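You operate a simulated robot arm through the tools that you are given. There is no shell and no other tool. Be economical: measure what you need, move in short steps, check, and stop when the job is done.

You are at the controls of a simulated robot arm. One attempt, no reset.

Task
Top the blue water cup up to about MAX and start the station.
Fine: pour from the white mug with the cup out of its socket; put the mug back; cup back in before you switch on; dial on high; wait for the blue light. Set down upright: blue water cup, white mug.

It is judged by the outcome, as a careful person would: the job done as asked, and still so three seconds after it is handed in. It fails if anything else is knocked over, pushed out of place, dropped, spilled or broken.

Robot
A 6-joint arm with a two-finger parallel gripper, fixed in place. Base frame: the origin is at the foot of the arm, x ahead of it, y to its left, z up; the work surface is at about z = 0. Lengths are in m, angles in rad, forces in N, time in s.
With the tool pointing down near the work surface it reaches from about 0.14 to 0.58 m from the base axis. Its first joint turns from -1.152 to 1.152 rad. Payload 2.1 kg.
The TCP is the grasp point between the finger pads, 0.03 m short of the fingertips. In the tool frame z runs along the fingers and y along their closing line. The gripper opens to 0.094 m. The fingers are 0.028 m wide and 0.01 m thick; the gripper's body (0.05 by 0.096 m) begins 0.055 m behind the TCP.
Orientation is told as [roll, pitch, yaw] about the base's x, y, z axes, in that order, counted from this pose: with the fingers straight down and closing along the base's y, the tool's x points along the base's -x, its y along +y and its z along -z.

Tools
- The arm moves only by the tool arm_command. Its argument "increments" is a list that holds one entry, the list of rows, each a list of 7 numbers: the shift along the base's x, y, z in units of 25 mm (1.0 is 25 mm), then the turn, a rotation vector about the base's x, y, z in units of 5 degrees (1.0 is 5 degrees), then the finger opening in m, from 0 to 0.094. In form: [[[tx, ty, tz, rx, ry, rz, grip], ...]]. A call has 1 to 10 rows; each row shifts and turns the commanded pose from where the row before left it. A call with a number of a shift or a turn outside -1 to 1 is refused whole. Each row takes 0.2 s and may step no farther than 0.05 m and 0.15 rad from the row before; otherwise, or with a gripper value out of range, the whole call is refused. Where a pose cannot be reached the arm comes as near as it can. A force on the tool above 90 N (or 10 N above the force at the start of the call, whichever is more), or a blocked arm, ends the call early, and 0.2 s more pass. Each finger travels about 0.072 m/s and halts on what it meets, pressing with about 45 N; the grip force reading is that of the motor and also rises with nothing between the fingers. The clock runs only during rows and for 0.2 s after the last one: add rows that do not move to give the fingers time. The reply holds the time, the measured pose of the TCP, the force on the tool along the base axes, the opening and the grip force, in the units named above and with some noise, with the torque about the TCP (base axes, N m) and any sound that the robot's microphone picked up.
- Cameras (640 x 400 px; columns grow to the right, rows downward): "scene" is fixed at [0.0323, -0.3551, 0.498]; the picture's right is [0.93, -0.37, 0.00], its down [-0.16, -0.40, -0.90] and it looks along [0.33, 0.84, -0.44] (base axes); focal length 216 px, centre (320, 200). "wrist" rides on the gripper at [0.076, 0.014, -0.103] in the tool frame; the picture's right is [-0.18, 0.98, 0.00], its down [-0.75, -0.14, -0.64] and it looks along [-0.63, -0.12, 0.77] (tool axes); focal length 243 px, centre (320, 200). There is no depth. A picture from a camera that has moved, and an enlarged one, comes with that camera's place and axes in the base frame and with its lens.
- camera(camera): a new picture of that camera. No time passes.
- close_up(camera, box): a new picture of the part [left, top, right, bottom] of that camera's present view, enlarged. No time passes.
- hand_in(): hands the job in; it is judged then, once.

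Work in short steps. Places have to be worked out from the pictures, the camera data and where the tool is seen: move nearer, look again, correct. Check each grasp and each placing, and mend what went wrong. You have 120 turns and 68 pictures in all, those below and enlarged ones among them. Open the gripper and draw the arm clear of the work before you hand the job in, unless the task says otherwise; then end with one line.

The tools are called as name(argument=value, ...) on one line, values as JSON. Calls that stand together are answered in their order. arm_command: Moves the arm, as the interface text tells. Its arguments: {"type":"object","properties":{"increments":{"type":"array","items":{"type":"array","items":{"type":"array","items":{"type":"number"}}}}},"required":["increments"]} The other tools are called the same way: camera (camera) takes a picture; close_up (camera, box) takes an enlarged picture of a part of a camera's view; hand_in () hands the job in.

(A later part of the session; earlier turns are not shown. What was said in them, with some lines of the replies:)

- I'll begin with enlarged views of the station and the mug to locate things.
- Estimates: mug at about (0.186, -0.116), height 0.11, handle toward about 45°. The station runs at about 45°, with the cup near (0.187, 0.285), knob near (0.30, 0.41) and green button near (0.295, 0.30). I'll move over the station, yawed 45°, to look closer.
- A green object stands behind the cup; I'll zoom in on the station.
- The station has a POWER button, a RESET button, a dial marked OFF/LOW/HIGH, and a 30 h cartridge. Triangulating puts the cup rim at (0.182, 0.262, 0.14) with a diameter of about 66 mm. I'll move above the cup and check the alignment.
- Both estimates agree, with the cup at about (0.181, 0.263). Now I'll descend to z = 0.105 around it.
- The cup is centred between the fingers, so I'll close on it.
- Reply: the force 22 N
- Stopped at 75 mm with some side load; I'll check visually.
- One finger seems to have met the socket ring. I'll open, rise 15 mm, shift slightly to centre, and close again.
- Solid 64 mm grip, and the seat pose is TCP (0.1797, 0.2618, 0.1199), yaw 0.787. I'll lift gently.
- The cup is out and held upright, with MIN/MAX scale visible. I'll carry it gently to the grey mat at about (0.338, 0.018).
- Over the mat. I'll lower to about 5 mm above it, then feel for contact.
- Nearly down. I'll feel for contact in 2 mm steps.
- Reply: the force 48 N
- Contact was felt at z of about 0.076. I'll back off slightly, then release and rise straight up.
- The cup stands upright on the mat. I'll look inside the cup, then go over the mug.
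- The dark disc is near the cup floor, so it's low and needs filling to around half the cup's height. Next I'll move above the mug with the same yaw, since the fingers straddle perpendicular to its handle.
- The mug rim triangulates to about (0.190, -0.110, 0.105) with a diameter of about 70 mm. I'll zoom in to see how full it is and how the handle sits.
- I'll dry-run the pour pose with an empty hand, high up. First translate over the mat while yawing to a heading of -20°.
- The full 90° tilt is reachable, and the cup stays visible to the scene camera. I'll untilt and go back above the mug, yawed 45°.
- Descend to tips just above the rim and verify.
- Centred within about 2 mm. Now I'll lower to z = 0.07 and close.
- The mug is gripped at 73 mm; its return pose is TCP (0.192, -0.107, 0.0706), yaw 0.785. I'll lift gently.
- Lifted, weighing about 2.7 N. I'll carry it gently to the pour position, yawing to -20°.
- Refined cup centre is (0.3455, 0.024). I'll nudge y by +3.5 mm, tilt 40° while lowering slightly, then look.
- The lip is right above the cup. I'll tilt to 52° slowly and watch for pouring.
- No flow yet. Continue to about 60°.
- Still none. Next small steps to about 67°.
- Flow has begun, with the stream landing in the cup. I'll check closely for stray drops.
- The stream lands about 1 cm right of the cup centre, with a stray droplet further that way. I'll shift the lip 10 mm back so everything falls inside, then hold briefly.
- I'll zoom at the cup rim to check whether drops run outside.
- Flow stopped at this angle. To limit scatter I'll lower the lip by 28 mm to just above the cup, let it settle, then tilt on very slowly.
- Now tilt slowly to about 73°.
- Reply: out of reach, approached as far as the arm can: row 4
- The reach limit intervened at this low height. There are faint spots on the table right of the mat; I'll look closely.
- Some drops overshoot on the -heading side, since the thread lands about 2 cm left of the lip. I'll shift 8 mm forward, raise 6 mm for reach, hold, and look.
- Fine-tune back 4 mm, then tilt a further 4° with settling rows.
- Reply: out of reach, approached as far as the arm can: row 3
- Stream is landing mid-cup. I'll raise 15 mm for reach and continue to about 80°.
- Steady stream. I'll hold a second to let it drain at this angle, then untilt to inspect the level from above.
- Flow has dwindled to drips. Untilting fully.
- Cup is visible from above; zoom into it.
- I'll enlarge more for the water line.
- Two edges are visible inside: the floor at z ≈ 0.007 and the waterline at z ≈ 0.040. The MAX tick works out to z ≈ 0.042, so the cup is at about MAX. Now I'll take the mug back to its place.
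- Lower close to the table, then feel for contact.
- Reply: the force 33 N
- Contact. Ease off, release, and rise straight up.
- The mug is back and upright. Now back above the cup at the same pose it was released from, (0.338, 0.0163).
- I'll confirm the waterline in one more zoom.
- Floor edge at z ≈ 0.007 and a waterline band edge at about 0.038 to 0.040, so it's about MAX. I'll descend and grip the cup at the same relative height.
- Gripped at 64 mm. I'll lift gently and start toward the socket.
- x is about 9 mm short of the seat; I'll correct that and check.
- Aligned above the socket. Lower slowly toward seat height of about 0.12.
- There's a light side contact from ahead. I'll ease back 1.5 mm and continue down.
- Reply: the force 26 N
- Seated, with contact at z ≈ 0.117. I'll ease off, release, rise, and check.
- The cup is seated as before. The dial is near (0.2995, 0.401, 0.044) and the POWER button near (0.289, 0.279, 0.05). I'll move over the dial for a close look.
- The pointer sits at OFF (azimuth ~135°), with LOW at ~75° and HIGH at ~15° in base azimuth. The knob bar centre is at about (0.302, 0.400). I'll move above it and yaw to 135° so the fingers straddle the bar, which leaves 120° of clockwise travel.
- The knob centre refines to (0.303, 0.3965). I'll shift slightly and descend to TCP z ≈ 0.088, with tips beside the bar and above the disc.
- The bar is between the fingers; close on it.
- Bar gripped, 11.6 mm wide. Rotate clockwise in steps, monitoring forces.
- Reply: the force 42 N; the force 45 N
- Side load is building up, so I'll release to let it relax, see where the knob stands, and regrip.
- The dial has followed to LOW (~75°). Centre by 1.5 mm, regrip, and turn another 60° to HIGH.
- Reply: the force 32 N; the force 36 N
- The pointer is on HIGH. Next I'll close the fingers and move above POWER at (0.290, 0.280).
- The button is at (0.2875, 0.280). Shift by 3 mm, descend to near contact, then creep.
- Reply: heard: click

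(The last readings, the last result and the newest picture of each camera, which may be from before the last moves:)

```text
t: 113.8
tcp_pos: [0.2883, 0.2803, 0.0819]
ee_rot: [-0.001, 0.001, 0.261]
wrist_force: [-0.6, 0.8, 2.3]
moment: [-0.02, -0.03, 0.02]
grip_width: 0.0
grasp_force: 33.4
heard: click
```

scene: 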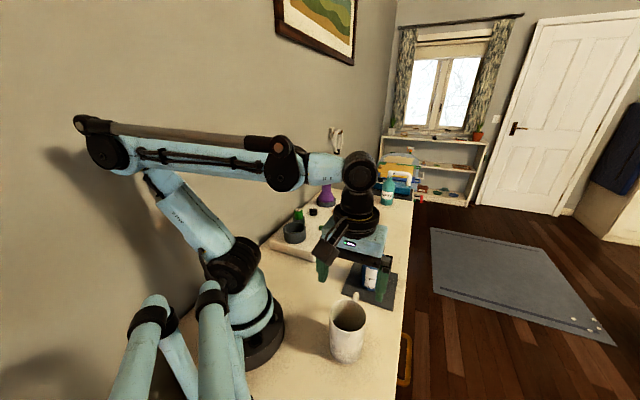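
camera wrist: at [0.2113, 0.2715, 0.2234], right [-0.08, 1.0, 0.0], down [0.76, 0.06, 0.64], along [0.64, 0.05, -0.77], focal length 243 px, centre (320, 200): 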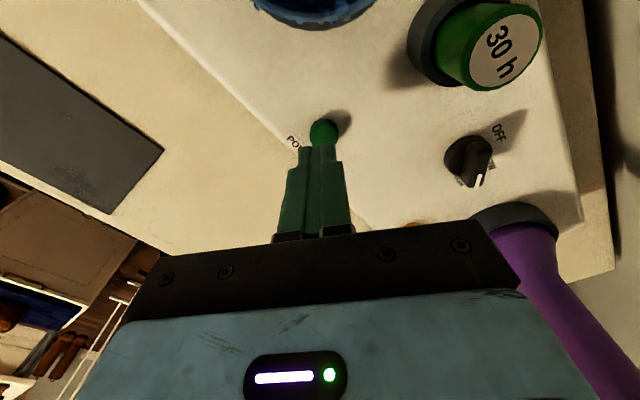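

A click was heard, so the button is pressed. I'll rise straight up and look.

arm_command(increments=[[[0, 0, 0.4, 0, 0, 0, 0], [0, 0, 0.8, 0, 0, 0, 0], [0, 0, 0.9, 0, 0, 0, 0], [0, 0, 0.9, 0, 0, 0, 0], [0, 0, 0.9, 0, 0, 0, 0], [-0.3, -0.6, 0.5, 0, 0, 0, 0.02], [-0.4, -0.8, 0.3, 0, 0, 0, 0.05], [-0.4, -0.8, 0, 0, 0, 0, 0.08], [0, -0.8, 0, 0, 0, 0, 0.094], [0, -0.8, 0, 0, 0, 0, 0.094]]])

camera(camera="scene")

```text
t: 116.0
tcp_pos: [0.2603, 0.1852, 0.2007]
ee_rot: [0.0, 0.0, 0.261]
wrist_force: [0.2, -0.1, -0.5]
moment: [0.03, 0.01, 0.0]
grip_width: 0.094
grasp_force: 0.1
```

```text
5 pictures are left
```

scene: 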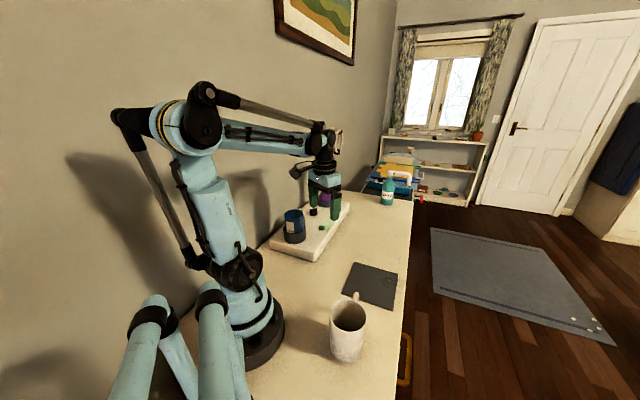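

The power button now glows. I'll draw the arm clear and wait for the blue light.

arm_command(increments=[[[0, -0.5, 0.9, 0, 0, 0, 0.094], [0, -0.5, 0.9, 0, 0, 0, 0.094], [0, -0.5, 0.9, 0, 0, 0, 0.094], [0, -0.5, 0.9, 0, 0, 0, 0.094], [0, -0.5, 0.9, 0, 0, 0, 0.094], [0, -0.5, 0.9, 0, 0, 0, 0.094], [0, -0.5, 0.9, 0, 0, 0, 0.094], [0, -0.5, 0.9, 0, 0, 0, 0.094], [0, -0.5, 0.9, 0, 0, 0, 0.094], [0, 0, 0, 0, 0, 0, 0.094]]])

arm_command(increments=[[[0, 0, 0, 0, 0, 0, 0.094], [0, 0, 0, 0, 0, 0, 0.094], [0, 0, 0, 0, 0, 0, 0.094], [0, 0, 0, 0, 0, 0, 0.094], [0, 0, 0, 0, 0, 0, 0.094], [0, 0, 0, 0, 0, 0, 0.094], [0, 0, 0, 0, 0, 0, 0.094], [0, 0, 0, 0, 0, 0, 0.094], [0, 0, 0, 0, 0, 0, 0.094], [0, 0, 0, 0, 0, 0, 0.094]]])

arm_command(increments=[[[0, 0, 0, 0, 0, 0, 0.094], [0, 0, 0, 0, 0, 0, 0.094], [0, 0, 0, 0, 0, 0, 0.094], [0, 0, 0, 0, 0, 0, 0.094], [0, 0, 0, 0, 0, 0, 0.094], [0, 0, 0, 0, 0, 0, 0.094], [0, 0, 0, 0, 0, 0, 0.094], [0, 0, 0, 0, 0, 0, 0.094], [0, 0, 0, 0, 0, 0, 0.094], [0, 0, 0, 0, 0, 0, 0.094]]])

close_up(camera="scene", box=[265, 150, 360, 265])

```text
t: 118.2
tcp_pos: [0.2596, 0.0733, 0.4027]
ee_rot: [0.001, 0.0, 0.263]
wrist_force: [-0.7, 0.4, 0.0]
moment: [0.01, 0.03, 0.0]
grip_width: 0.0941
grasp_force: 0.0
```

```text
t: 120.4
tcp_pos: [0.261, 0.0719, 0.4016]
ee_rot: [0.0, -0.001, 0.263]
wrist_force: [0.3, -0.3, -1.2]
moment: [0.01, 0.04, -0.03]
grip_width: 0.0942
grasp_force: 0.1
```

```text
t: 122.6
tcp_pos: [0.2593, 0.0723, 0.402]
ee_rot: [0.0, 0.0, 0.26]
wrist_force: [0.1, 0.3, -0.2]
moment: [0.04, -0.01, 0.03]
grip_width: 0.094
grasp_force: 0.0
```

```text
3.48 times, centred on (312, 208) of scene
camera zoom: at [0.0323, -0.3551, 0.498], right [0.93, -0.37, 0.0], down [-0.16, -0.4, -0.9], along [0.33, 0.84, -0.44], focal length 753 px, centre (346, 174)
```

zoom: 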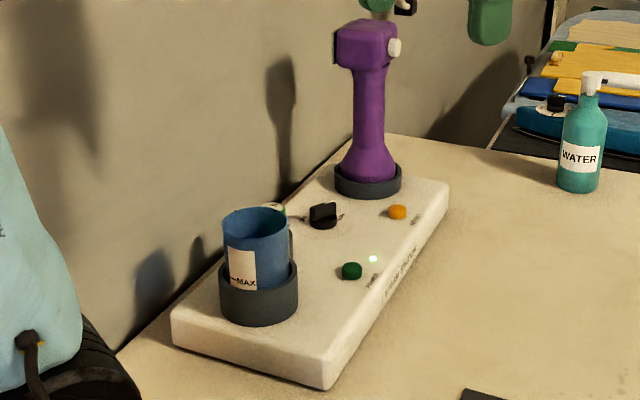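

A power LED is lit, but it's not blue yet. I'll wait longer.

arm_command(increments=[[[0, 0, 0, 0, 0, 0, 0.094], [0, 0, 0, 0, 0, 0, 0.094], [0, 0, 0, 0, 0, 0, 0.094], [0, 0, 0, 0, 0, 0, 0.094], [0, 0, 0, 0, 0, 0, 0.094], [0, 0, 0, 0, 0, 0, 0.094], [0, 0, 0, 0, 0, 0, 0.094], [0, 0, 0, 0, 0, 0, 0.094], [0, 0, 0, 0, 0, 0, 0.094], [0, 0, 0, 0, 0, 0, 0.094]]])

arm_command(increments=[[[0, 0, 0, 0, 0, 0, 0.094], [0, 0, 0, 0, 0, 0, 0.094], [0, 0, 0, 0, 0, 0, 0.094], [0, 0, 0, 0, 0, 0, 0.094], [0, 0, 0, 0, 0, 0, 0.094], [0, 0, 0, 0, 0, 0, 0.094], [0, 0, 0, 0, 0, 0, 0.094], [0, 0, 0, 0, 0, 0, 0.094], [0, 0, 0, 0, 0, 0, 0.094], [0, 0, 0, 0, 0, 0, 0.094]]])

arm_command(increments=[[[0, 0, 0, 0, 0, 0, 0.094], [0, 0, 0, 0, 0, 0, 0.094], [0, 0, 0, 0, 0, 0, 0.094], [0, 0, 0, 0, 0, 0, 0.094], [0, 0, 0, 0, 0, 0, 0.094], [0, 0, 0, 0, 0, 0, 0.094], [0, 0, 0, 0, 0, 0, 0.094], [0, 0, 0, 0, 0, 0, 0.094], [0, 0, 0, 0, 0, 0, 0.094], [0, 0, 0, 0, 0, 0, 0.094]]])

arm_command(increments=[[[0, 0, 0, 0, 0, 0, 0.094], [0, 0, 0, 0, 0, 0, 0.094], [0, 0, 0, 0, 0, 0, 0.094], [0, 0, 0, 0, 0, 0, 0.094], [0, 0, 0, 0, 0, 0, 0.094], [0, 0, 0, 0, 0, 0, 0.094], [0, 0, 0, 0, 0, 0, 0.094], [0, 0, 0, 0, 0, 0, 0.094], [0, 0, 0, 0, 0, 0, 0.094], [0, 0, 0, 0, 0, 0, 0.094]]])

close_up(camera="scene", box=[265, 150, 360, 265])

```text
t: 124.8
tcp_pos: [0.2599, 0.0731, 0.4022]
ee_rot: [-0.001, -0.001, 0.261]
wrist_force: [0.3, -0.2, -0.8]
moment: [-0.02, 0.0, -0.01]
grip_width: 0.0944
grasp_force: 0.0
```

```text
t: 127.0
tcp_pos: [0.2601, 0.0724, 0.4022]
ee_rot: [-0.002, 0.001, 0.26]
wrist_force: [0.4, -0.1, 0.5]
moment: [0.01, 0.0, -0.01]
grip_width: 0.0939
grasp_force: 0.0
```

```text
t: 129.2
tcp_pos: [0.2608, 0.0715, 0.4019]
ee_rot: [0.0, 0.001, 0.26]
wrist_force: [-0.2, -0.1, -0.8]
moment: [-0.03, 0.01, 0.01]
grip_width: 0.0938
grasp_force: 0.1
```

```text
t: 131.4
tcp_pos: [0.2608, 0.0728, 0.4023]
ee_rot: [-0.001, 0.001, 0.263]
wrist_force: [-0.1, 0.5, -0.2]
moment: [0.0, 0.05, -0.01]
grip_width: 0.0939
grasp_force: 0.0
```

```text
3.48 times, centred on (312, 208) of scene
camera zoom: at [0.0323, -0.3551, 0.498], right [0.93, -0.37, 0.0], down [-0.16, -0.4, -0.9], along [0.33, 0.84, -0.44], focal length 753 px, centre (346, 174)
```

zoom: 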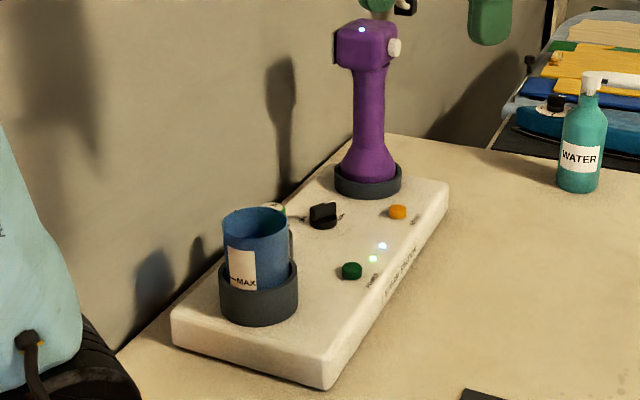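

A blue light is now lit next to the power LED, and another on the handset. Cup and mug are upright in their places, the dial is on HIGH, the gripper is open and the arm is clear. Handing in.

hand_in()

```text
The job is handed in.
```

I filled the cup to about MAX and started the station with the dial on HIGH, and the blue light came on; a few drops missed the cup during the pour and left faint spots on the table by the mat.
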